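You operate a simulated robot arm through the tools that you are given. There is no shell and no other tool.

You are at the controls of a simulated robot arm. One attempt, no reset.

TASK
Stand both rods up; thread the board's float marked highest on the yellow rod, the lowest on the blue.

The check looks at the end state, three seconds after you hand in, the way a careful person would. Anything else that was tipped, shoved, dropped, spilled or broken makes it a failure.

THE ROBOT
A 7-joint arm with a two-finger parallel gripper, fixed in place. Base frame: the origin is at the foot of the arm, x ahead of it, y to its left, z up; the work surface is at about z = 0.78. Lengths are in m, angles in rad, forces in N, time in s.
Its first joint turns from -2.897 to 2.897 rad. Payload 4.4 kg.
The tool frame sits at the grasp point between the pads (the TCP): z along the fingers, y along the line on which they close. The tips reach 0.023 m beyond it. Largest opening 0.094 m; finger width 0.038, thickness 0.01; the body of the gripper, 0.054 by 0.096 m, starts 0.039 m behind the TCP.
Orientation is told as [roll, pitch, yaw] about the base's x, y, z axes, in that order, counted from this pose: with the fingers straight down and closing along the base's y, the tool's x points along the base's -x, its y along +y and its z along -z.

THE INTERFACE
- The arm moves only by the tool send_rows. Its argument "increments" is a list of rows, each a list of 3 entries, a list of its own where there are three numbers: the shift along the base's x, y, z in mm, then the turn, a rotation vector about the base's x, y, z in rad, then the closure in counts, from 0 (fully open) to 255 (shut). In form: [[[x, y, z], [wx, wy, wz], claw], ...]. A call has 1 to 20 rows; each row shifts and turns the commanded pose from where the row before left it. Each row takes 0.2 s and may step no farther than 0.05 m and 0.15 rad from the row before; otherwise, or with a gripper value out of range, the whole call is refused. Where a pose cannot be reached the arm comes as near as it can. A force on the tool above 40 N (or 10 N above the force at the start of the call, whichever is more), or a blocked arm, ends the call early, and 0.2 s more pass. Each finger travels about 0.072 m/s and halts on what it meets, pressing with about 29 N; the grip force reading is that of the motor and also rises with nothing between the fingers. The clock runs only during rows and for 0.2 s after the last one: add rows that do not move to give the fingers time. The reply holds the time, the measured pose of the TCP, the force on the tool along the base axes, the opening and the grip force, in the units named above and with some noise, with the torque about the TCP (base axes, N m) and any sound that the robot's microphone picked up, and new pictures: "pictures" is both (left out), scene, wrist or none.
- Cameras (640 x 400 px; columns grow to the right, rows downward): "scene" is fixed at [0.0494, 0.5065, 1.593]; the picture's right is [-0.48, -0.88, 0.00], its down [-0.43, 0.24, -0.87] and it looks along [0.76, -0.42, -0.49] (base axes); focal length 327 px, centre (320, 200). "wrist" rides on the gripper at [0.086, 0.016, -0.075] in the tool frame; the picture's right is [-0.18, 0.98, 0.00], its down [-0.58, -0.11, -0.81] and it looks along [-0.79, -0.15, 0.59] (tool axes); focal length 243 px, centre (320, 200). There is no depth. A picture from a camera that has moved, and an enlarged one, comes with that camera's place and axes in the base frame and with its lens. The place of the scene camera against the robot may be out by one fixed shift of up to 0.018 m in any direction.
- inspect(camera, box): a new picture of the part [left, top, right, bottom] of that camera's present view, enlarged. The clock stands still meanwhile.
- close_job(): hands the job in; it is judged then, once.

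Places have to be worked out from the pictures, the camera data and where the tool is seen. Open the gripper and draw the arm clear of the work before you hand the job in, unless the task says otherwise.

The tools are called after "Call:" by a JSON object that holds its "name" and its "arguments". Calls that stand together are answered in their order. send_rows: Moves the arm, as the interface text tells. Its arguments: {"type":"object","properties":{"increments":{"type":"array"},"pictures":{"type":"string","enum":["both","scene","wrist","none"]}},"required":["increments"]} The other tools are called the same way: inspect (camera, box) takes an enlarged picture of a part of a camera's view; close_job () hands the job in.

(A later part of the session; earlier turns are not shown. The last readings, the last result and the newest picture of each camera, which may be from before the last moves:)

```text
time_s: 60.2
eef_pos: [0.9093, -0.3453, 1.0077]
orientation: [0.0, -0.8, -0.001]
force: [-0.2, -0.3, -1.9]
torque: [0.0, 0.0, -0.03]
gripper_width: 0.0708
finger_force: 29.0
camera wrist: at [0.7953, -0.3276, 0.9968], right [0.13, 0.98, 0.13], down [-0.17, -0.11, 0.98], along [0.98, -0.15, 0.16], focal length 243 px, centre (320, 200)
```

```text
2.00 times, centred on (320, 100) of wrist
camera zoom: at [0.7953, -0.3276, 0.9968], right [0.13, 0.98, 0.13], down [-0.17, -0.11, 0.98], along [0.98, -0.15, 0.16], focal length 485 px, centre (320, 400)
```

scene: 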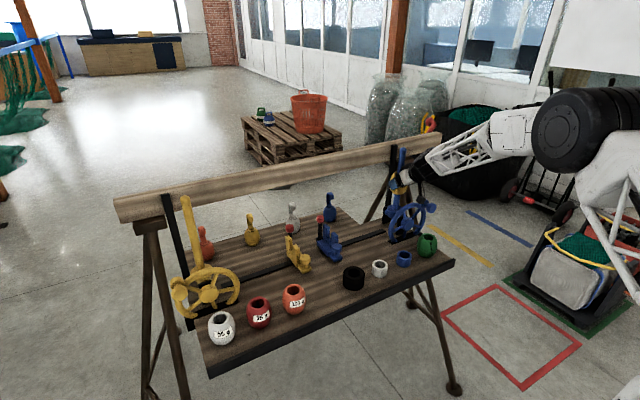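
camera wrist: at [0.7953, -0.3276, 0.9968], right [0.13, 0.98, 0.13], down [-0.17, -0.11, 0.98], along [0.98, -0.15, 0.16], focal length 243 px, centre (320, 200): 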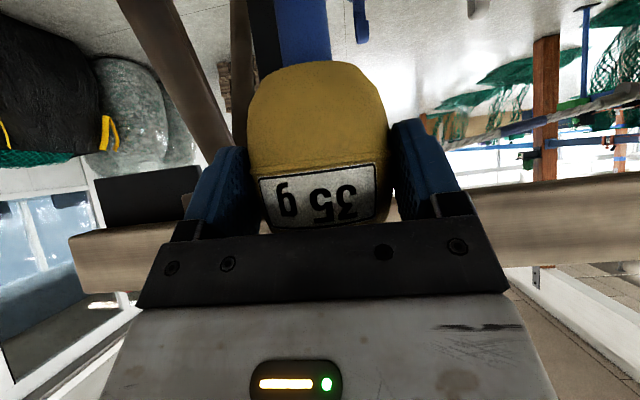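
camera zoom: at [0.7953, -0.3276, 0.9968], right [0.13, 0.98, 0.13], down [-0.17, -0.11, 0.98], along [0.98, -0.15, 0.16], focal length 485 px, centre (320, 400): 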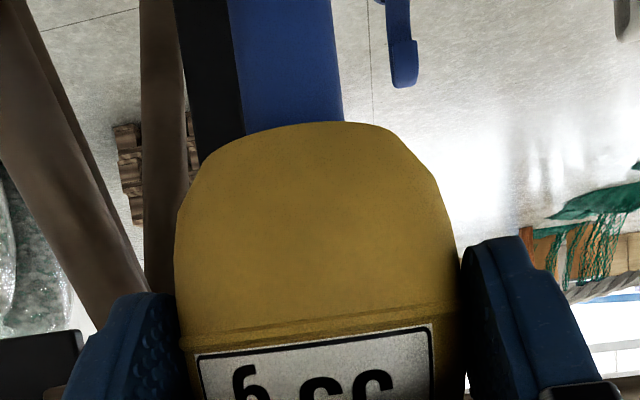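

The float bottom is about 5 cm above the hub collar and the camera box is in front of the rim plane, offset in y from the knob. I'll lower another 36 mm.

Call:
{"name": "send_rows", "arguments": {"increments": [[[0, 0, -9], [0, 0, 0], 255], [[0, 0, -9], [0, 0, 0], 255], [[0, 0, -9], [0, 0, 0], 255], [[0, 0, -9], [0, 0, 0], 255], [[0, 0, 0], [0, 0, 0], 255]], "pictures": "both"}}

Call:
{"name": "inspect", "arguments": {"camera": "scene", "box": [375, 150, 455, 240]}}

Call:
{"name": "inspect", "arguments": {"camera": "wrist", "box": [160, 0, 480, 200]}}

```text
time_s: 61.4
eef_pos: [0.9076, -0.346, 0.971]
orientation: [0.001, -0.799, 0.0]
force: [0.2, -0.1, -0.5]
torque: [0.0, 0.0, 0.02]
gripper_width: 0.071
finger_force: 29.1
camera wrist: at [0.7935, -0.3287, 0.9615], right [0.13, 0.98, 0.13], down [-0.17, -0.11, 0.98], along [0.98, -0.15, 0.16], focal length 243 px, centre (320, 200)
```

scene: 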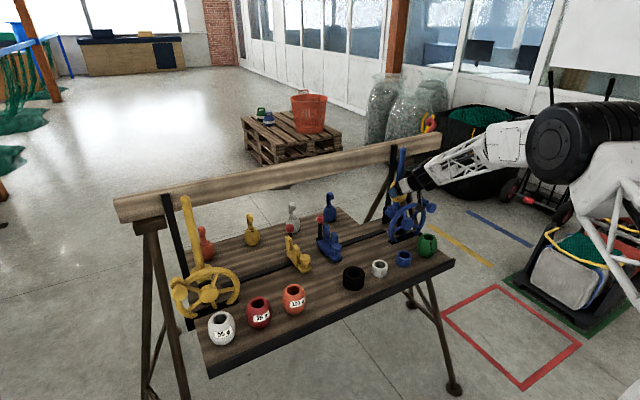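
wrist: 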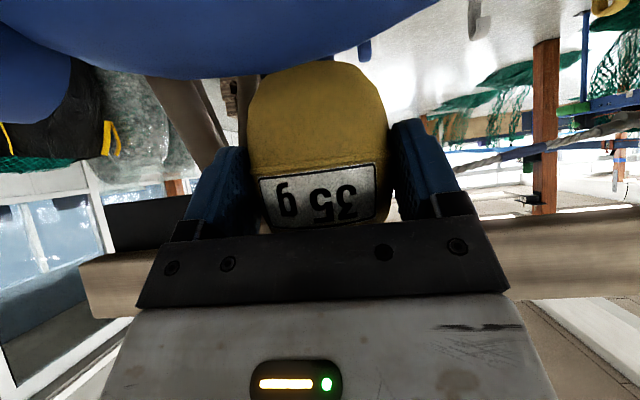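

```text
4.44 times, centred on (415, 195) of scene
camera zoom: at [0.0494, 0.5065, 1.593], right [-0.48, -0.88, 0.0], down [-0.43, 0.24, -0.87], along [0.76, -0.42, -0.49], focal length 1453 px, centre (-102, 222)
```

zoom: 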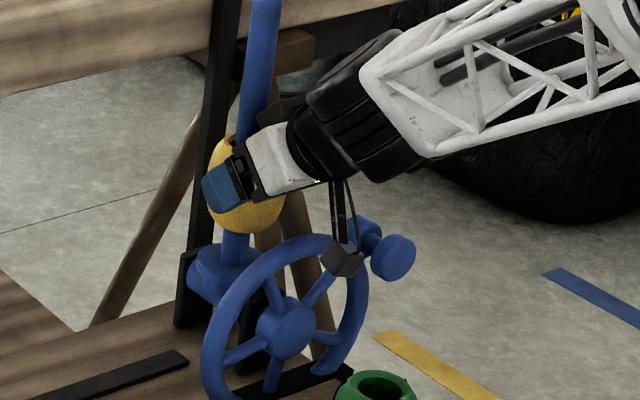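

```text
2.00 times, centred on (320, 100) of wrist
camera zoom: at [0.7935, -0.3287, 0.9615], right [0.13, 0.98, 0.13], down [-0.17, -0.11, 0.98], along [0.98, -0.15, 0.16], focal length 485 px, centre (320, 400)
```

zoom: 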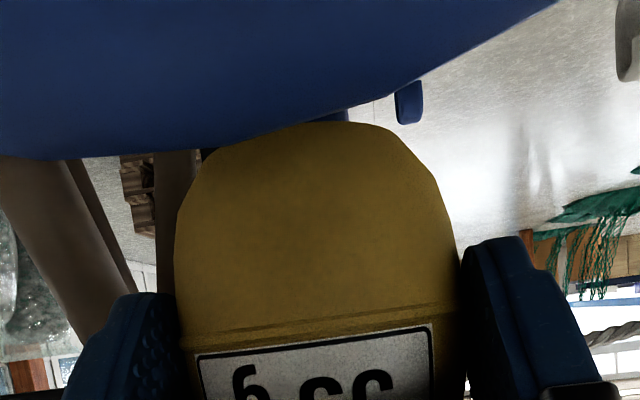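

The float's bottom is now only about 2 cm above the collar, and the forces are zero. I'll open the fingers to release it, then check.

Call:
{"name": "send_rows", "arguments": {"increments": [[[0, 0, 0], [0, 0, 0], 40], [[0, 0, 0], [0, 0, 0], 15], [[0, 0, 0], [0, 0, 0], 5], [[0, 0, 0], [0, 0, 0], 5], [[0, 0, 0], [0, 0, 0], 5]], "pictures": "both"}}

Call:
{"name": "inspect", "arguments": {"camera": "scene", "box": [375, 150, 455, 240]}}

Call:
{"name": "inspect", "arguments": {"camera": "wrist", "box": [160, 0, 480, 200]}}

```text
time_s: 62.6
eef_pos: [0.9063, -0.3459, 0.9717]
orientation: [-0.001, -0.8, -0.001]
force: [0.1, -0.1, -0.2]
torque: [-0.01, -0.02, 0.0]
gripper_width: 0.092
finger_force: 0.0
camera wrist: at [0.7936, -0.3286, 0.9616], right [0.13, 0.98, 0.13], down [-0.17, -0.11, 0.98], along [0.98, -0.15, 0.16], focal length 243 px, centre (320, 200)
```

scene: 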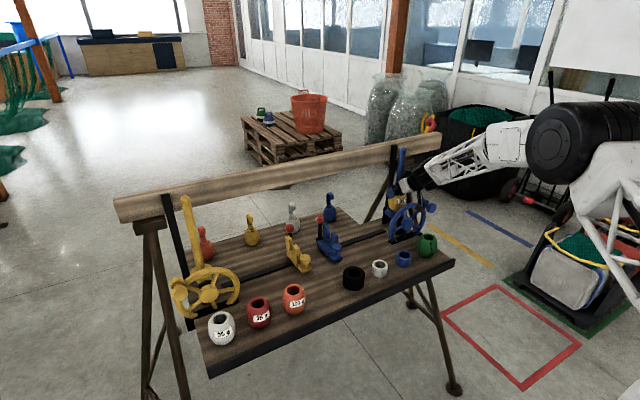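
wrist: 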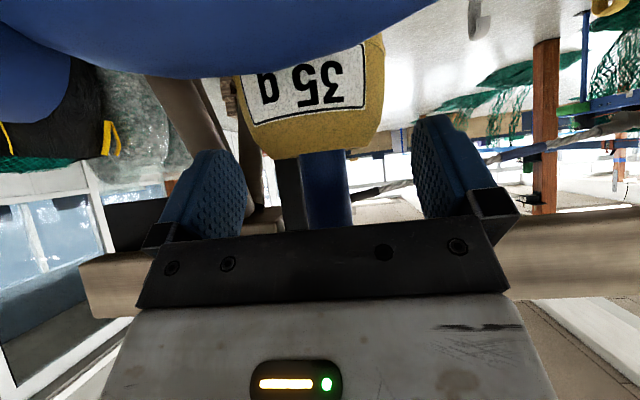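

```text
4.44 times, centred on (415, 195) of scene
camera zoom: at [0.0494, 0.5065, 1.593], right [-0.48, -0.88, 0.0], down [-0.43, 0.24, -0.87], along [0.76, -0.42, -0.49], focal length 1453 px, centre (-102, 222)
```

zoom: 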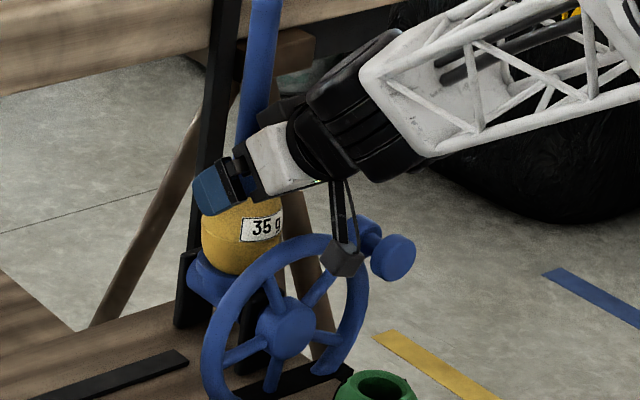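

```text
2.00 times, centred on (320, 100) of wrist
camera zoom: at [0.7936, -0.3286, 0.9616], right [0.13, 0.98, 0.13], down [-0.17, -0.11, 0.98], along [0.98, -0.15, 0.16], focal length 485 px, centre (320, 400)
```

zoom: 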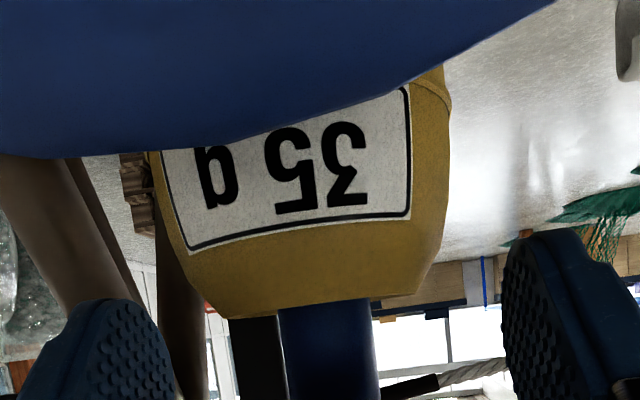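

The 35 g float rests on the collar, threaded on the blue rod. I'll back out up and toward the robot, then move in front of the 130 g float, keeping the lean.

Call:
{"name": "send_rows", "arguments": {"increments": [[[-15, 0, 17], [0, 0, 0], 0], [[-20, 0, 22], [0, 0, 0], 0], [[-25, 0, 25], [0, 0, 0], 0], [[-30, 0, 25], [0, 0, 0], 0], [[-40, 20, 10], [0, 0, 0], 0], [[-40, 25, 0], [0, 0, 0], 0], [[-40, 25, 0], [0, 0, 0], 0], [[-30, 35, 0], [0, 0, 0], 0], [[0, 45, 0], [0, 0, 0], 0], [[0, 45, 0], [0, 0, 0], 0], [[0, 45, 0], [0, 0, 0], 0], [[0, 45, 0], [0, 0, 0], 0], [[0, 45, 0], [0, 0, 0], 0], [[-10, 45, -5], [0, 0, 0], 0], [[-10, 45, -10], [0, 0, 0], 0], [[-10, 45, -15], [0, 0, 0], 0], [[-10, 45, -15], [0, 0, 0], 0], [[-10, 45, -20], [0, 0, 0], 0], [[-10, 10, -20], [0, 0, 0], 0], [[0, 0, -10], [0, 0, 0], 0]], "pictures": "both"}}

Call:
{"name": "inspect", "arguments": {"camera": "scene", "box": [340, 130, 480, 270]}}

Call:
{"name": "inspect", "arguments": {"camera": "wrist", "box": [150, 0, 490, 210]}}

```text
refused: row 18 steps farther than a row can; nothing moved
```

```text
2.86 times, centred on (410, 200) of scene
camera zoom: at [0.0494, 0.5065, 1.593], right [-0.48, -0.88, 0.0], down [-0.43, 0.24, -0.87], along [0.76, -0.42, -0.49], focal length 934 px, centre (63, 200)
```

zoom: 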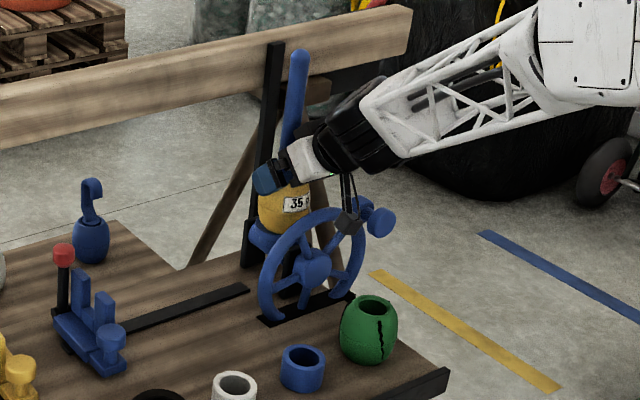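

```text
1.88 times, centred on (320, 105) of wrist
camera zoom: at [0.7936, -0.3286, 0.9616], right [0.13, 0.98, 0.13], down [-0.17, -0.11, 0.98], along [0.98, -0.15, 0.16], focal length 457 px, centre (320, 379)
```

zoom: 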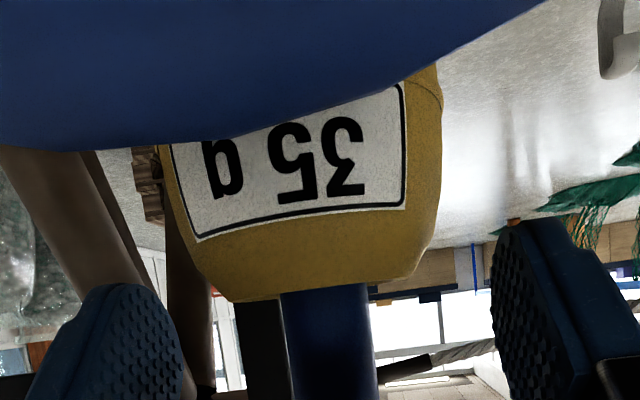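

One row was a hair too long and the call was refused. I'll resend it with a shorter step.

Call:
{"name": "send_rows", "arguments": {"increments": [[[-15, 0, 17], [0, 0, 0], 0], [[-20, 0, 22], [0, 0, 0], 0], [[-25, 0, 25], [0, 0, 0], 0], [[-30, 0, 25], [0, 0, 0], 0], [[-40, 20, 10], [0, 0, 0], 0], [[-40, 25, 0], [0, 0, 0], 0], [[-40, 25, 0], [0, 0, 0], 0], [[-30, 35, 0], [0, 0, 0], 0], [[0, 45, 0], [0, 0, 0], 0], [[0, 45, 0], [0, 0, 0], 0], [[0, 45, 0], [0, 0, 0], 0], [[0, 45, 0], [0, 0, 0], 0], [[0, 45, 0], [0, 0, 0], 0], [[-10, 45, -5], [0, 0, 0], 0], [[-10, 45, -10], [0, 0, 0], 0], [[-10, 45, -12], [0, 0, 0], 0], [[-10, 45, -12], [0, 0, 0], 0], [[-10, 40, -20], [0, 0, 0], 0], [[-10, 15, -20], [0, 0, 0], 0], [[0, 0, -10], [0, 0, 0], 0]], "pictures": "both"}}

Call:
{"name": "inspect", "arguments": {"camera": "scene", "box": [340, 130, 480, 270]}}

Call:
{"name": "inspect", "arguments": {"camera": "wrist", "box": [150, 0, 490, 210]}}

```text
time_s: 66.8
eef_pos: [0.6062, 0.2194, 0.9777]
orientation: [0.0, -0.8, 0.0]
force: [0.2, 0.2, 0.7]
torque: [0.03, -0.01, 0.02]
gripper_width: 0.0941
finger_force: 0.1
camera wrist: at [0.4936, 0.2362, 0.9683], right [0.13, 0.98, 0.13], down [-0.17, -0.11, 0.98], along [0.98, -0.15, 0.16], focal length 243 px, centre (320, 200)
```

scene: 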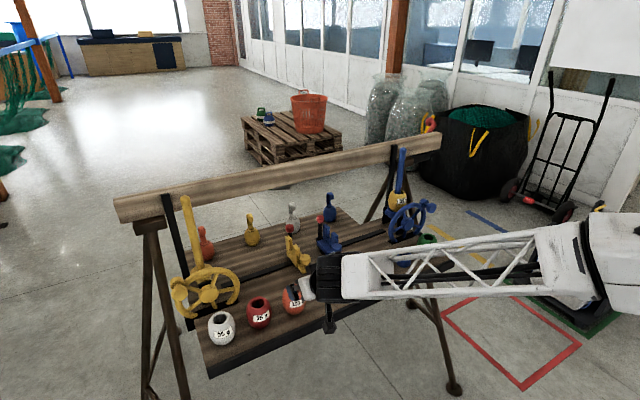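
wrist: 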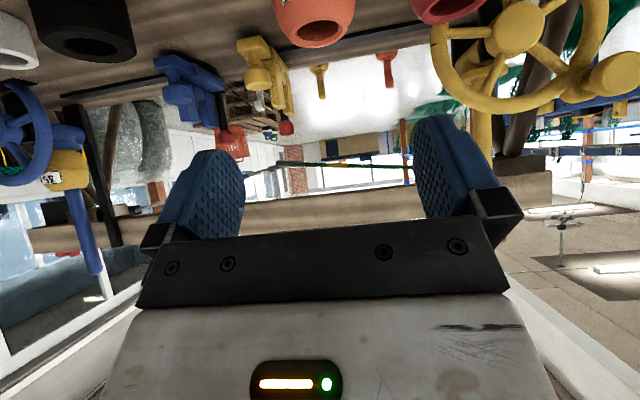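

```text
2.86 times, centred on (410, 200) of scene
camera zoom: at [0.0494, 0.5065, 1.593], right [-0.48, -0.88, 0.0], down [-0.43, 0.24, -0.87], along [0.76, -0.42, -0.49], focal length 934 px, centre (63, 200)
```

zoom: 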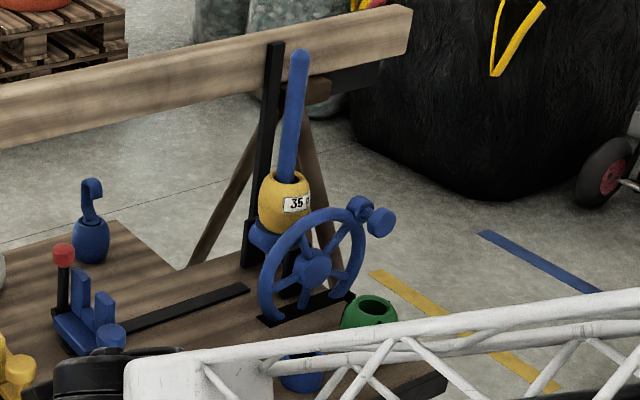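

```text
1.88 times, centred on (320, 105) of wrist
camera zoom: at [0.4936, 0.2362, 0.9683], right [0.13, 0.98, 0.13], down [-0.17, -0.11, 0.98], along [0.98, -0.15, 0.16], focal length 457 px, centre (320, 379)
```

zoom: 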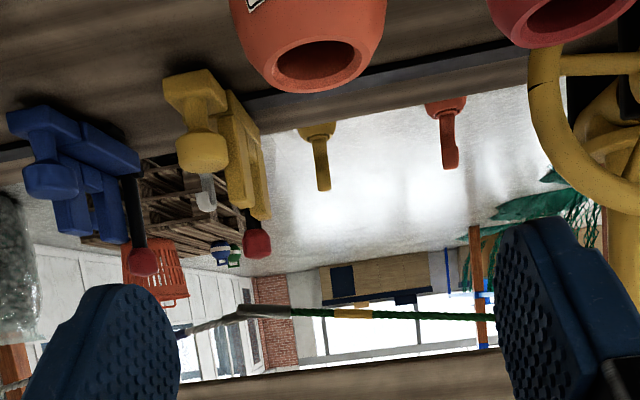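

The blue rod holds the 35 g float and still stands. The 130 g hole is at (0.720, 0.219). I'll move in along the approach line to straddle it.

Call:
{"name": "send_rows", "arguments": {"increments": [[[17, -0.7, -38], [0, 0, 0], 0], [[17, 0, -38], [0, 0, 0], 0], [[25, 0, -24], [0, 0, 0], 0], [[20, 0, -20], [0, 0, 0], 0], [[0, 0, 0], [0, 0, 0], 0], [[0, 0, 0], [0, 0, 0], 0]], "pictures": "both"}}

Call:
{"name": "inspect", "arguments": {"camera": "wrist", "box": [120, 0, 520, 240]}}

```text
time_s: 68.2
eef_pos: [0.6857, 0.2192, 0.8583]
orientation: [-0.001, -0.8, 0.0]
force: [0.9, -0.9, 0.0]
torque: [0.0, 0.01, -0.01]
gripper_width: 0.094
finger_force: 0.0
camera wrist: at [0.5731, 0.2367, 0.848], right [0.13, 0.98, 0.13], down [-0.17, -0.11, 0.98], along [0.98, -0.15, 0.16], focal length 243 px, centre (320, 200)
```

scene: 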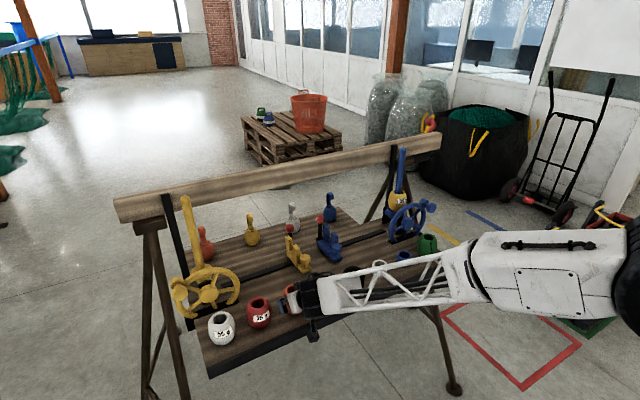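
wrist: 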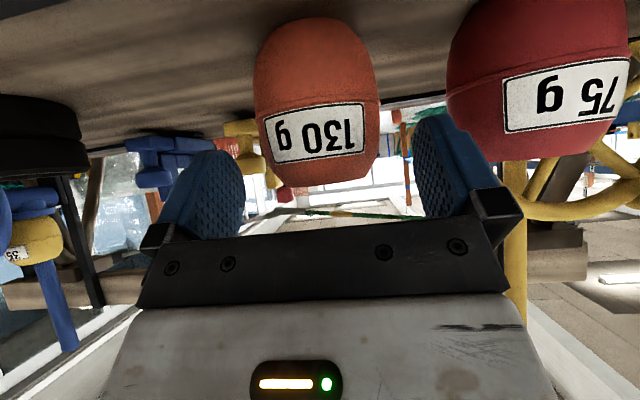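

```text
1.60 times, centred on (320, 120) of wrist
camera zoom: at [0.5731, 0.2367, 0.848], right [0.13, 0.98, 0.13], down [-0.17, -0.11, 0.98], along [0.98, -0.15, 0.16], focal length 388 px, centre (320, 328)
```

zoom: 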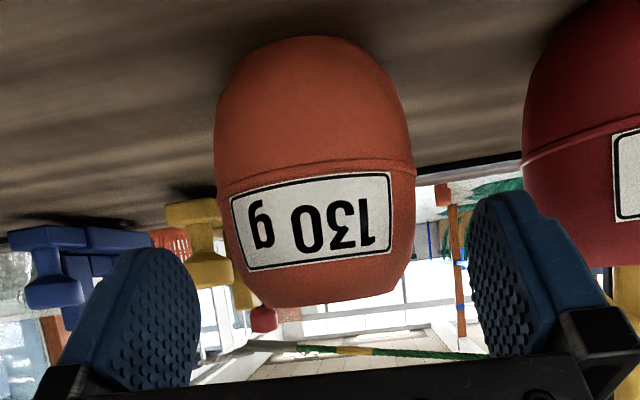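

The 130 g float is straddled just like the first one. I'll do the final advance and close.

Call:
{"name": "send_rows", "arguments": {"increments": [[[13, 0, -14], [0, 0, 0], 0], [[13, 0, -14], [0, 0, 0], 0], [[0, 0, 0], [0, 0, 0], 0], [[0, 0, 0], [0, 0, 0], 60], [[0, 0, 0], [0, 0, 0], 120], [[0, 0, 0], [0, 0, 0], 255], [[0, 0, 0], [0, 0, 0], 255]], "pictures": "both"}}

Call:
{"name": "inspect", "arguments": {"camera": "wrist", "box": [120, 0, 520, 240]}}

```text
time_s: 69.8
eef_pos: [0.7145, 0.2207, 0.83]
orientation: [0.0, -0.799, 0.0]
force: [0.0, 0.5, 0.4]
torque: [0.04, -0.04, -0.04]
gripper_width: 0.0705
finger_force: 29.0
camera wrist: at [0.6007, 0.2376, 0.8207], right [0.13, 0.98, 0.13], down [-0.17, -0.11, 0.98], along [0.98, -0.15, 0.16], focal length 243 px, centre (320, 200)
```

scene: 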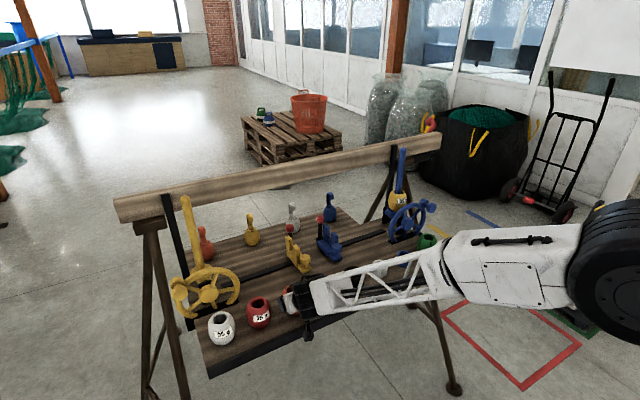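
wrist: 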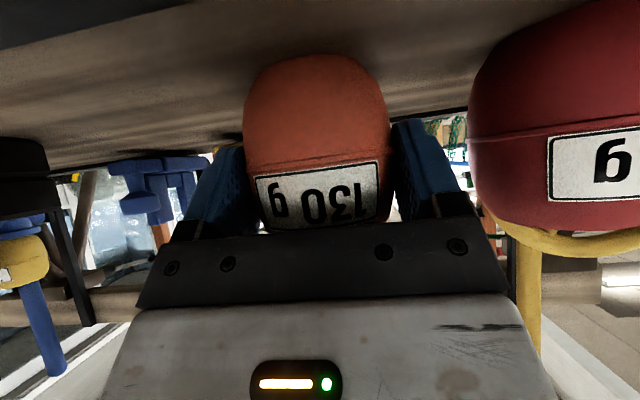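

```text
1.60 times, centred on (320, 120) of wrist
camera zoom: at [0.6007, 0.2376, 0.8207], right [0.13, 0.98, 0.13], down [-0.17, -0.11, 0.98], along [0.98, -0.15, 0.16], focal length 388 px, centre (320, 328)
```

zoom: 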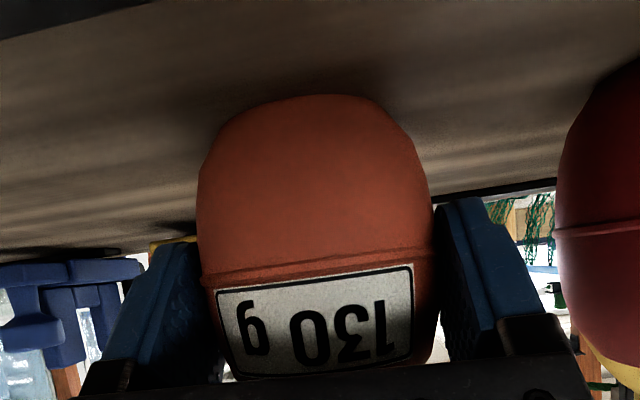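

The float is gripped (0.0705 m, 29 N), with its centre about (+0.0066, 0, −0.010) from the TCP. I'll lift straight up above tip height and move over in front of the yellow rod.

Call:
{"name": "send_rows", "arguments": {"increments": [[[0, 0, 15], [0, 0, 0], 255], [[0, 0, 25], [0, 0, 0], 255], [[0, 0, 45], [0, 0, 0], 255], [[0, 0, 45], [0, 0, 0], 255], [[0, 0, 45], [0, 0, 0], 255], [[0, 0, 45], [0, 0, 0], 255], [[0, 0, 45], [0, 0, 0], 255], [[0, 0, 45], [0, 0, 0], 255], [[0, 0, 45], [0, 0, 0], 255], [[0, 20, 40], [0, 0, 0], 255], [[0, 35, 0], [0, 0, 0], 255], [[0, 40, 0], [0, 0, 0], 255], [[0, 40, 0], [0, 0, 0], 255], [[0, 0, 0], [0, 0, 0], 255], [[0, 0, 0], [0, 0, 0], 255]], "pictures": "both"}}

Call:
{"name": "inspect", "arguments": {"camera": "wrist", "box": [240, 0, 640, 240]}}

Call:
{"name": "inspect", "arguments": {"camera": "scene", "box": [150, 130, 330, 290]}}

```text
time_s: 73.0
eef_pos: [0.7126, 0.3549, 1.227]
orientation: [-0.001, -0.8, 0.0]
force: [0.0, -0.2, -0.9]
torque: [-0.01, 0.04, 0.03]
gripper_width: 0.0706
finger_force: 28.8
camera wrist: at [0.5984, 0.3721, 1.2184], right [0.13, 0.98, 0.13], down [-0.17, -0.11, 0.98], along [0.98, -0.15, 0.16], focal length 243 px, centre (320, 200)
```

scene: 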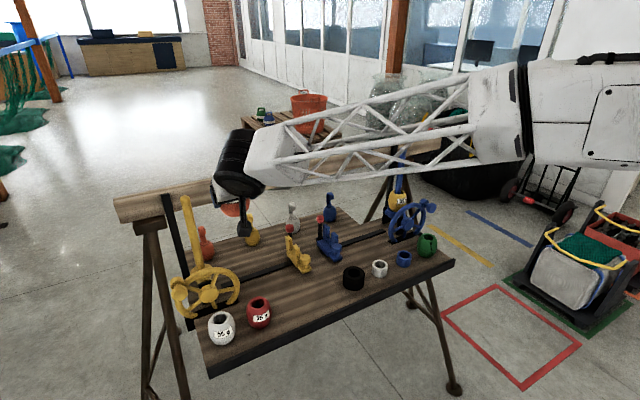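
wrist: 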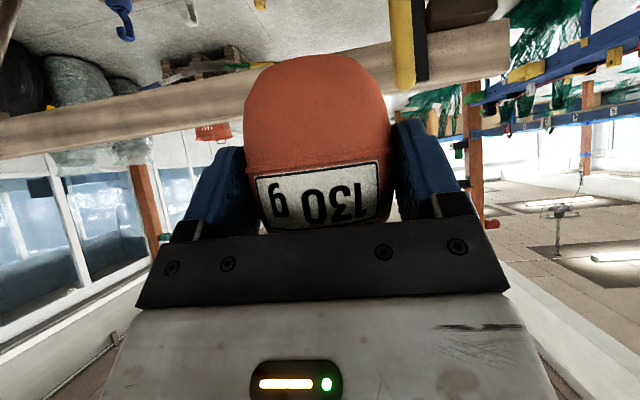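

```text
1.60 times, centred on (440, 120) of wrist
camera zoom: at [0.5984, 0.3721, 1.2184], right [0.13, 0.98, 0.13], down [-0.17, -0.11, 0.98], along [0.98, -0.15, 0.16], focal length 388 px, centre (128, 328)
```

zoom: 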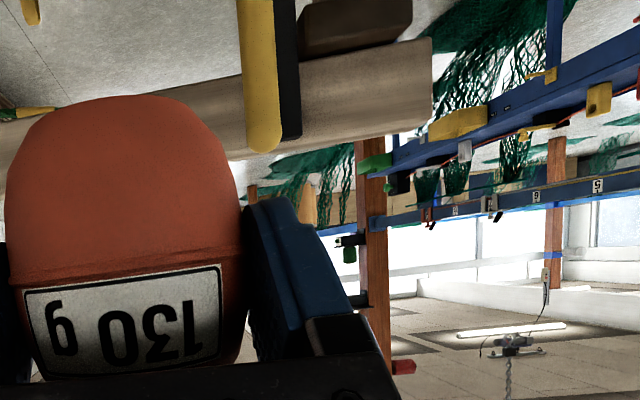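

```text
2.50 times, centred on (240, 210) of scene
camera zoom: at [0.0494, 0.5065, 1.593], right [-0.48, -0.88, 0.0], down [-0.43, 0.24, -0.87], along [0.76, -0.42, -0.49], focal length 817 px, centre (520, 175)
```

zoom: 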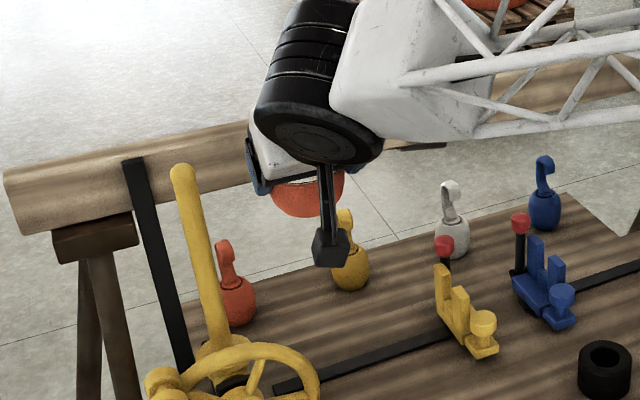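

The yellow tip is near y≈0.443. I'll align the TCP with it in y, still in front, to refine.

Call:
{"name": "send_rows", "arguments": {"increments": [[[0, 45, 0], [0, 0, 0], 255], [[0, 44, 0], [0, 0, 0], 255], [[0, 0, 0], [0, 0, 0], 255], [[0, 0, 0], [0, 0, 0], 255]], "pictures": "both"}}

Call:
{"name": "inspect", "arguments": {"camera": "wrist", "box": [240, 0, 400, 100]}}

```text
time_s: 74.0
eef_pos: [0.7127, 0.442, 1.228]
orientation: [-0.001, -0.8, -0.001]
force: [0.3, -0.2, 0.1]
torque: [0.0, -0.01, 0.0]
gripper_width: 0.071
finger_force: 28.9
camera wrist: at [0.5993, 0.4583, 1.2185], right [0.13, 0.98, 0.13], down [-0.17, -0.11, 0.98], along [0.98, -0.15, 0.16], focal length 243 px, centre (320, 200)
```

scene: 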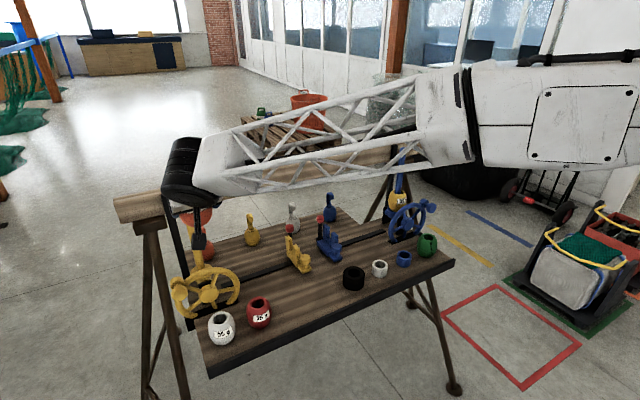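
wrist: 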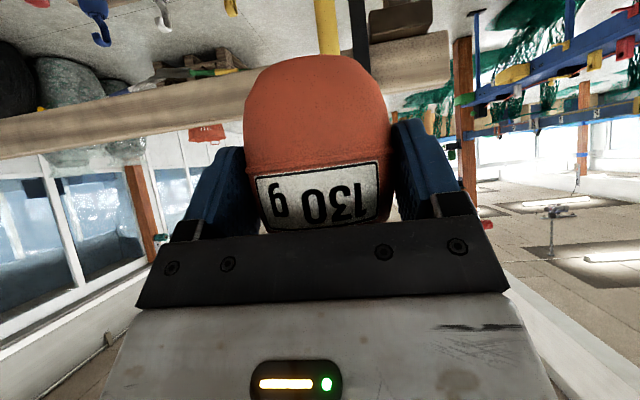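

```text
4.00 times, centred on (320, 50) of wrist
camera zoom: at [0.5993, 0.4583, 1.2185], right [0.13, 0.98, 0.13], down [-0.17, -0.11, 0.98], along [0.98, -0.15, 0.16], focal length 970 px, centre (320, 800)
```

zoom: 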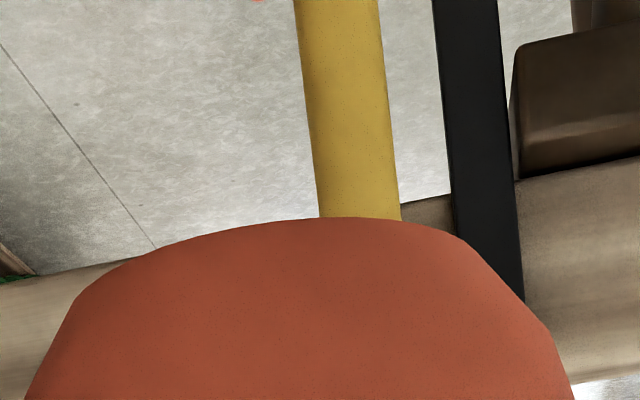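

The yellow rod's y refines to 0.445, with x≈0.922 like the blue. I'll move the float over the tip.

Call:
{"name": "send_rows", "arguments": {"increments": [[[35, 1, 0], [0, 0, 0], 255], [[35, 1, 0], [0, 0, 0], 255], [[35, 1, 0], [0, 0, 0], 255], [[35, 0, 0], [0, 0, 0], 255], [[35, 0, 0], [0, 0, 0], 255], [[23, 0, 0], [0, 0, 0], 255], [[0, 0, 0], [0, 0, 0], 255], [[0, 0, 0], [0, 0, 0], 255], [[0, 0, 0], [0, 0, 0], 255]], "pictures": "both"}}

Call:
{"name": "inspect", "arguments": {"camera": "scene", "box": [150, 150, 250, 240]}}

Call:
{"name": "inspect", "arguments": {"camera": "wrist", "box": [220, 0, 420, 130]}}

```text
time_s: 76.0
eef_pos: [0.912, 0.4462, 1.2287]
orientation: [-0.001, -0.799, 0.001]
force: [0.6, 0.3, -0.4]
torque: [0.02, -0.01, -0.03]
gripper_width: 0.071
finger_force: 28.8
camera wrist: at [0.7971, 0.4638, 1.2188], right [0.13, 0.98, 0.13], down [-0.17, -0.11, 0.98], along [0.98, -0.15, 0.16], focal length 243 px, centre (320, 200)
```

scene: 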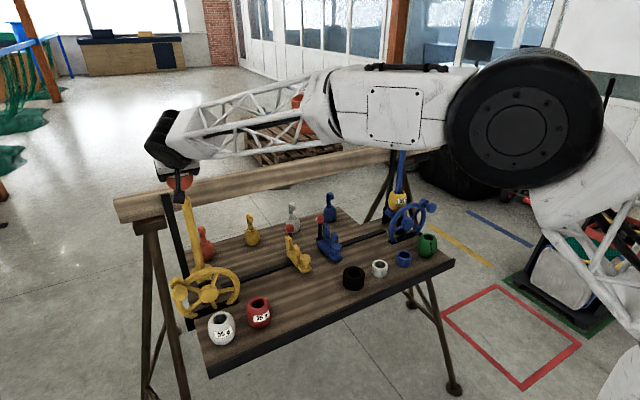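
wrist: 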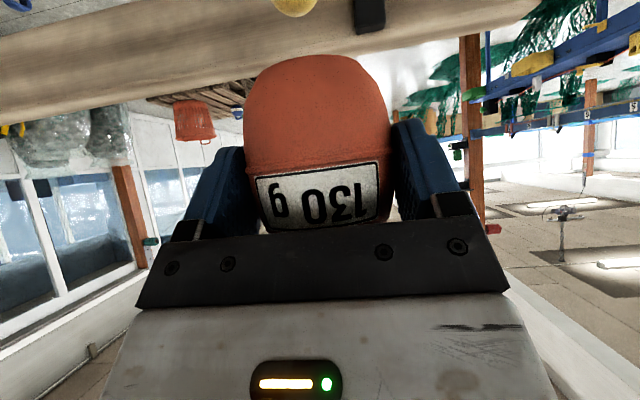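

```text
4.44 times, centred on (200, 195) of scene
camera zoom: at [0.0494, 0.5065, 1.593], right [-0.48, -0.88, 0.0], down [-0.43, 0.24, -0.87], along [0.76, -0.42, -0.49], focal length 1453 px, centre (853, 222)
```

zoom: 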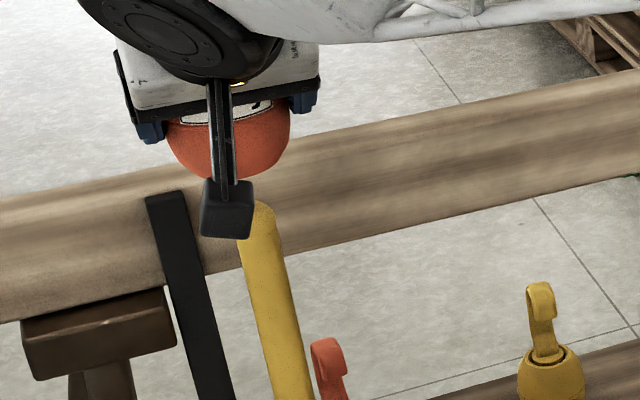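

```text
3.08 times, centred on (320, 65) of wrist
camera zoom: at [0.7971, 0.4638, 1.2188], right [0.13, 0.98, 0.13], down [-0.17, -0.11, 0.98], along [0.98, -0.15, 0.16], focal length 746 px, centre (320, 615)
```

zoom: 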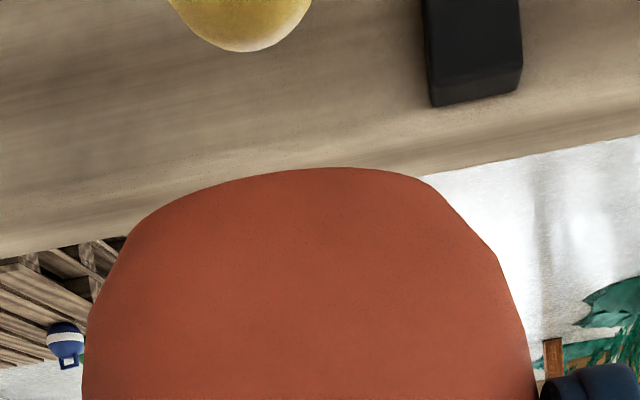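

The close view puts the yellow tip at (0.9235, 0.4445), so I need only a small trim of (+1, −1.5) mm. I'll lower over the tip.

Call:
{"name": "send_rows", "arguments": {"increments": [[[1, -1.5, -10], [0, 0, 0], 255], [[0, 0, -15], [0, 0, 0], 255], [[0, 0, -15], [0, 0, 0], 255], [[0, 0, -15], [0, 0, 0], 255], [[0, 0, 0], [0, 0, 0], 255]], "pictures": "both"}}

Call:
{"name": "inspect", "arguments": {"camera": "wrist", "box": [220, 0, 420, 130]}}

Call:
{"name": "inspect", "arguments": {"camera": "scene", "box": [150, 150, 250, 240]}}

```text
time_s: 77.2
eef_pos: [0.9112, 0.4458, 1.1719]
orientation: [0.0, -0.8, 0.0]
force: [-0.2, 0.0, -1.1]
torque: [0.01, 0.01, 0.02]
gripper_width: 0.071
finger_force: 29.4
camera wrist: at [0.797, 0.4621, 1.1627], right [0.13, 0.98, 0.13], down [-0.17, -0.11, 0.98], along [0.98, -0.15, 0.16], focal length 243 px, centre (320, 200)
```

scene: 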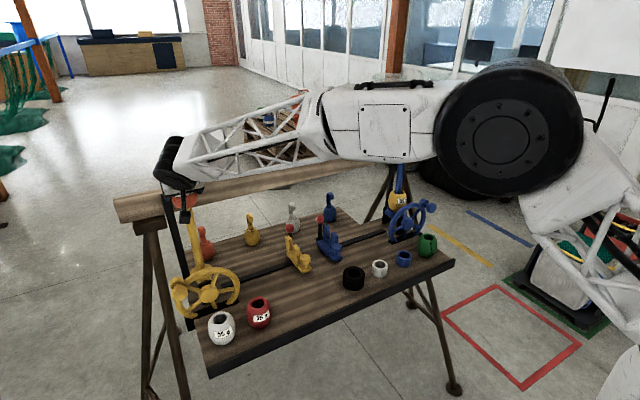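
wrist: 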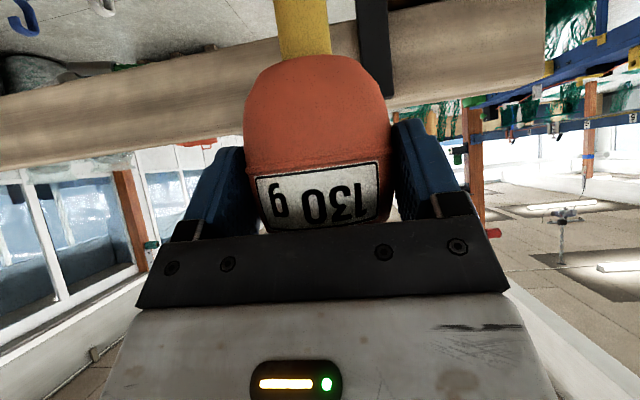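

```text
3.08 times, centred on (320, 65) of wrist
camera zoom: at [0.797, 0.4621, 1.1627], right [0.13, 0.98, 0.13], down [-0.17, -0.11, 0.98], along [0.98, -0.15, 0.16], focal length 746 px, centre (320, 615)
```

zoom: 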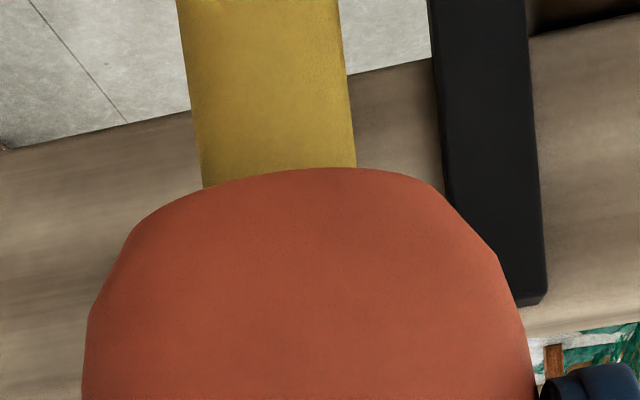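

```text
4.44 times, centred on (200, 195) of scene
camera zoom: at [0.0494, 0.5065, 1.593], right [-0.48, -0.88, 0.0], down [-0.43, 0.24, -0.87], along [0.76, -0.42, -0.49], focal length 1453 px, centre (853, 222)
```

zoom: 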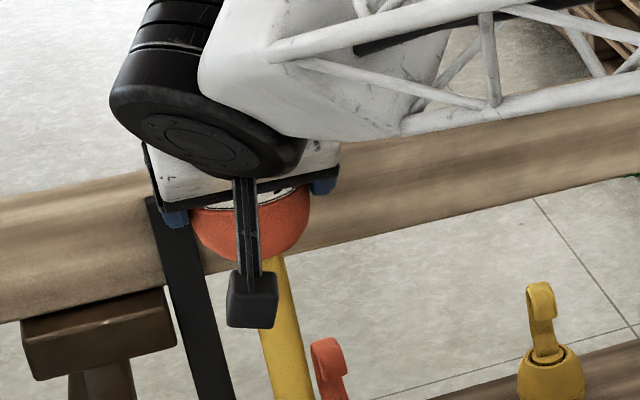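

The float is threaded with no contact. I'll continue down in stages as before.

Call:
{"name": "send_rows", "arguments": {"increments": [[[0, -1, -15], [0, 0, 0], 255], [[0, 0, -15], [0, 0, 0], 255], [[0, 0, -15], [0, 0, 0], 255], [[0, 0, -15], [0, 0, 0], 255], [[0, 0, -8], [0, 0, 0], 255], [[0, 0, -8], [0, 0, 0], 255], [[0, 0, -8], [0, 0, 0], 255], [[0, 0, 0], [0, 0, 0], 255]], "pictures": "both"}}

Call:
{"name": "inspect", "arguments": {"camera": "scene", "box": [150, 160, 250, 250]}}

```text
time_s: 79.0
eef_pos: [0.9099, 0.4443, 1.0903]
orientation: [-0.001, -0.8, 0.001]
force: [0.1, 0.5, -0.1]
torque: [0.0, 0.01, 0.03]
gripper_width: 0.0712
finger_force: 29.1
camera wrist: at [0.7966, 0.461, 1.0812], right [0.13, 0.98, 0.13], down [-0.17, -0.11, 0.98], along [0.98, -0.15, 0.16], focal length 243 px, centre (320, 200)
```

scene: 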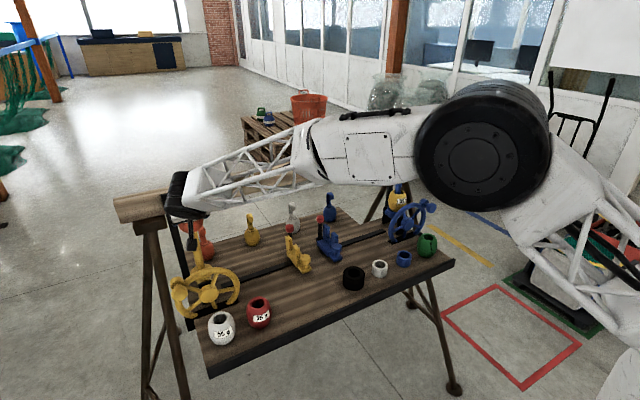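
wrist: 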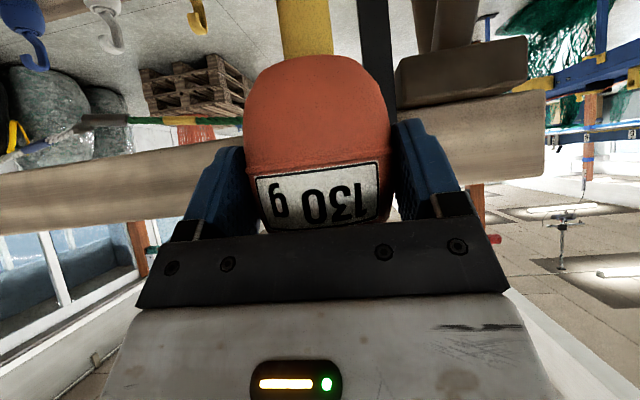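

```text
4.44 times, centred on (200, 205) of scene
camera zoom: at [0.0494, 0.5065, 1.593], right [-0.48, -0.88, 0.0], down [-0.43, 0.24, -0.87], along [0.76, -0.42, -0.49], focal length 1453 px, centre (853, 178)
```

zoom: 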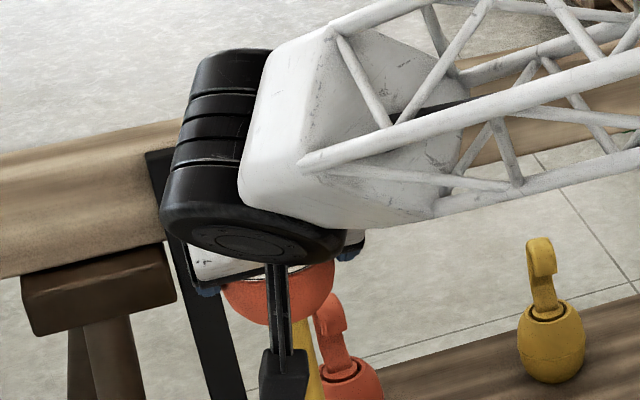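

No contact so far. I'll continue down.

Call:
{"name": "send_rows", "arguments": {"increments": [[[0, 0, -8], [0, 0, 0], 255], [[0, 0, -8], [0, 0, 0], 255], [[0, 0, -8], [0, 0, 0], 255], [[0, 0, -8], [0, 0, 0], 255], [[0, 0, -10], [0, 0, 0], 255], [[0, 0, -10], [0, 0, 0], 255], [[0, 0, -10], [0, 0, 0], 255], [[0, 0, -10], [0, 0, 0], 255], [[0, 0, 0], [0, 0, 0], 255]], "pictures": "both"}}

Call:
{"name": "inspect", "arguments": {"camera": "scene", "box": [150, 180, 260, 310]}}

Call:
{"name": "inspect", "arguments": {"camera": "wrist", "box": [160, 0, 480, 200]}}

```text
time_s: 81.0
eef_pos: [0.9126, 0.443, 1.0168]
orientation: [-0.001, -0.8, 0.0]
force: [-0.2, -1.2, -0.6]
torque: [-0.02, 0.02, 0.0]
gripper_width: 0.071
finger_force: 29.0
camera wrist: at [0.7974, 0.4597, 1.0068], right [0.13, 0.98, 0.13], down [-0.17, -0.11, 0.98], along [0.98, -0.15, 0.16], focal length 243 px, centre (320, 200)
```

scene: 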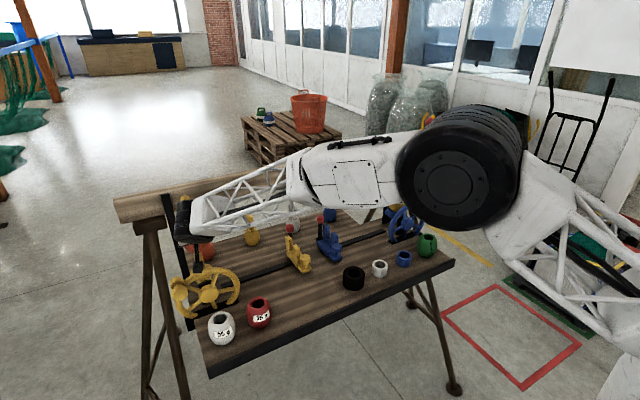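
wrist: 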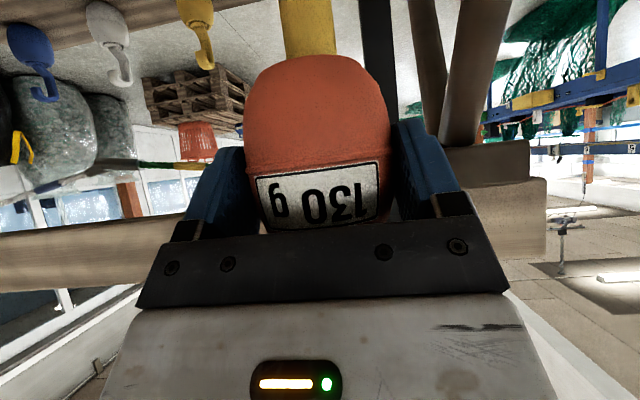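

```text
3.08 times, centred on (205, 245) of scene
camera zoom: at [0.0494, 0.5065, 1.593], right [-0.48, -0.88, 0.0], down [-0.43, 0.24, -0.87], along [0.76, -0.42, -0.49], focal length 1006 px, centre (674, 62)
```

zoom: 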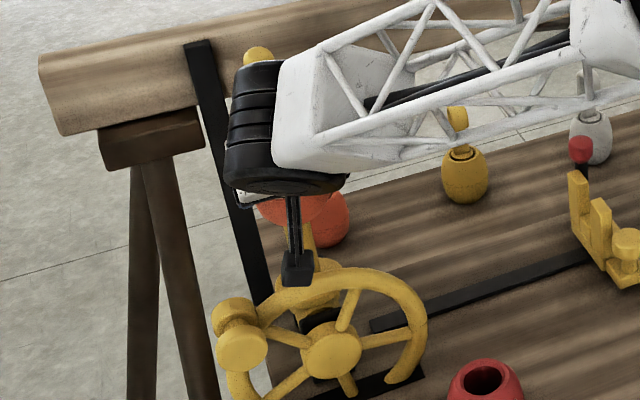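

```text
2.00 times, centred on (320, 100) of wrist
camera zoom: at [0.7974, 0.4597, 1.0068], right [0.13, 0.98, 0.13], down [-0.17, -0.11, 0.98], along [0.98, -0.15, 0.16], focal length 485 px, centre (320, 400)
```

zoom: 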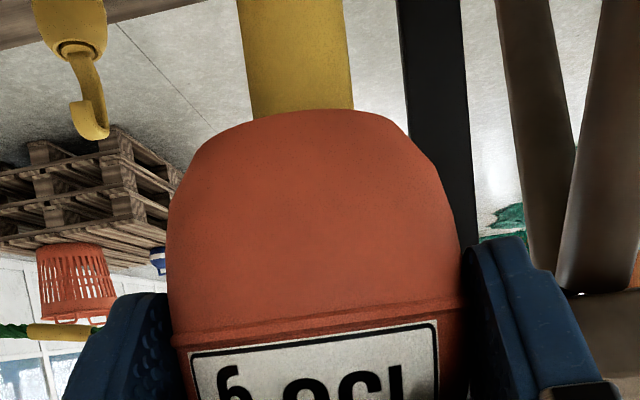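

All good at z=1.017. I'll lower another 45 mm to the same release height I used on the blue rod.

Call:
{"name": "send_rows", "arguments": {"increments": [[[0, 1, -9], [0, 0, 0], 255], [[0, 0, -9], [0, 0, 0], 255], [[0, 0, -9], [0, 0, 0], 255], [[0, 0, -9], [0, 0, 0], 255], [[0, 0, -9], [0, 0, 0], 255], [[0, 0, 0], [0, 0, 0], 255]], "pictures": "both"}}

Call:
{"name": "inspect", "arguments": {"camera": "scene", "box": [150, 190, 260, 310]}}

```text
time_s: 82.4
eef_pos: [0.9114, 0.443, 0.9706]
orientation: [-0.001, -0.8, 0.0]
force: [0.5, -0.6, -0.5]
torque: [0.0, 0.0, 0.02]
gripper_width: 0.0709
finger_force: 29.4
camera wrist: at [0.7972, 0.4597, 0.9607], right [0.13, 0.98, 0.13], down [-0.17, -0.11, 0.98], along [0.98, -0.15, 0.16], focal length 243 px, centre (320, 200)
```

scene: 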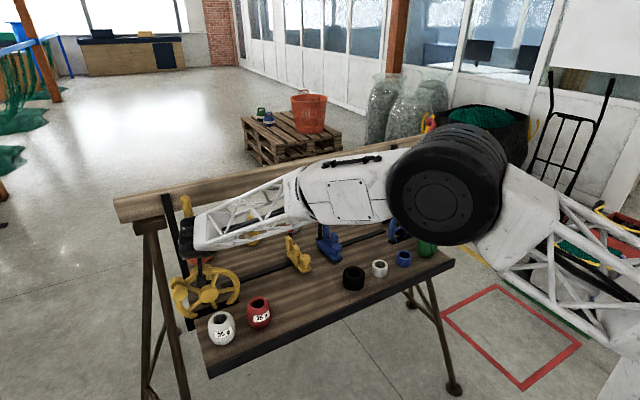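
wrist: 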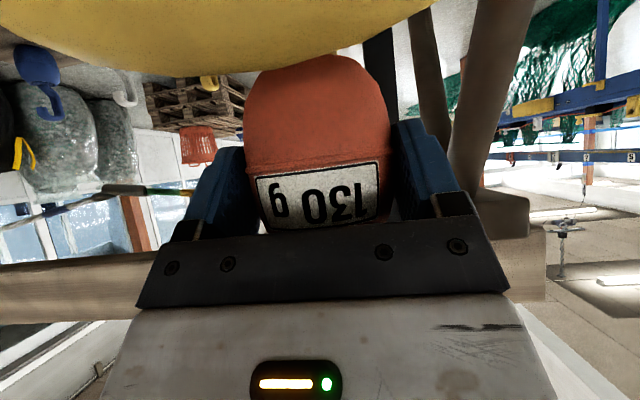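

```text
3.33 times, centred on (205, 250) of scene
camera zoom: at [0.0494, 0.5065, 1.593], right [-0.48, -0.88, 0.0], down [-0.43, 0.24, -0.87], along [0.76, -0.42, -0.49], focal length 1090 px, centre (703, 33)
```

zoom: 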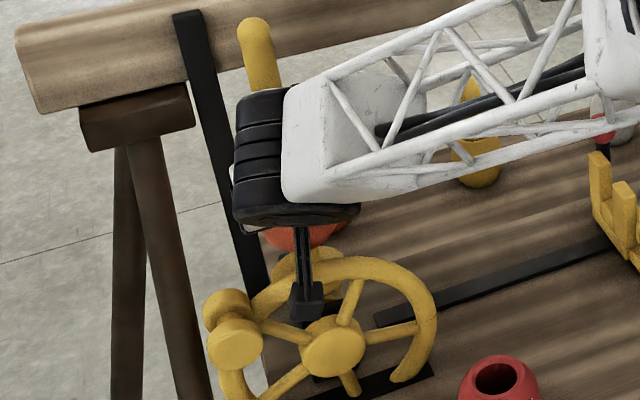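

I'm at the release height with no contact forces. I'll open the fingers.

Call:
{"name": "send_rows", "arguments": {"increments": [[[0, 0, 0], [0, 0, 0], 40], [[0, 0, 0], [0, 0, 0], 15], [[0, 0, 0], [0, 0, 0], 5], [[0, 0, 0], [0, 0, 0], 5], [[0, 0, 0], [0, 0, 0], 5]], "pictures": "both"}}

Call:
{"name": "inspect", "arguments": {"camera": "wrist", "box": [160, 0, 480, 200]}}

```text
time_s: 83.6
eef_pos: [0.9113, 0.4423, 0.9702]
orientation: [-0.001, -0.799, 0.0]
force: [0.1, -0.2, -0.4]
torque: [0.02, 0.01, 0.0]
gripper_width: 0.0923
finger_force: 0.0
camera wrist: at [0.7972, 0.4597, 0.9608], right [0.13, 0.98, 0.13], down [-0.17, -0.11, 0.98], along [0.98, -0.15, 0.16], focal length 243 px, centre (320, 200)
```

scene: 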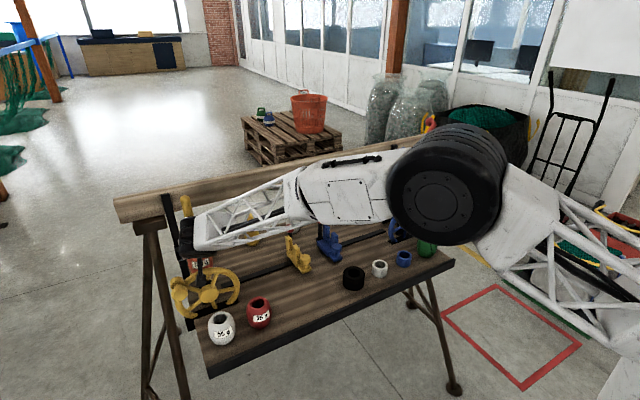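
wrist: 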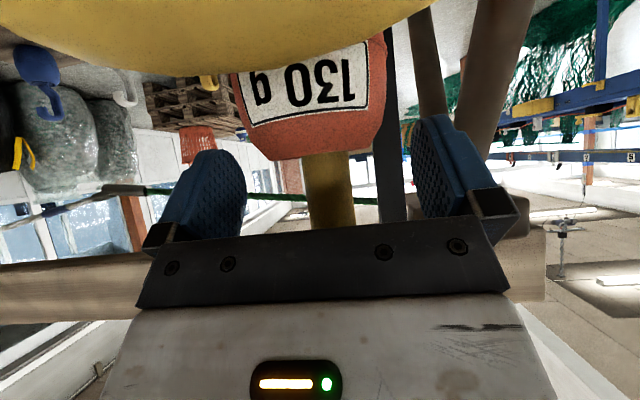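

```text
2.00 times, centred on (320, 100) of wrist
camera zoom: at [0.7972, 0.4597, 0.9608], right [0.13, 0.98, 0.13], down [-0.17, -0.11, 0.98], along [0.98, -0.15, 0.16], focal length 485 px, centre (320, 400)
```

zoom: 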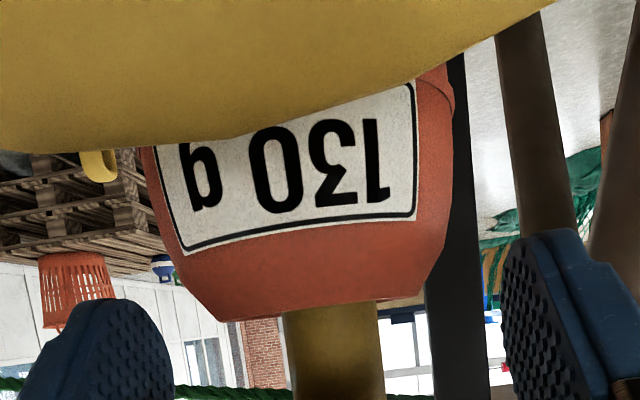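

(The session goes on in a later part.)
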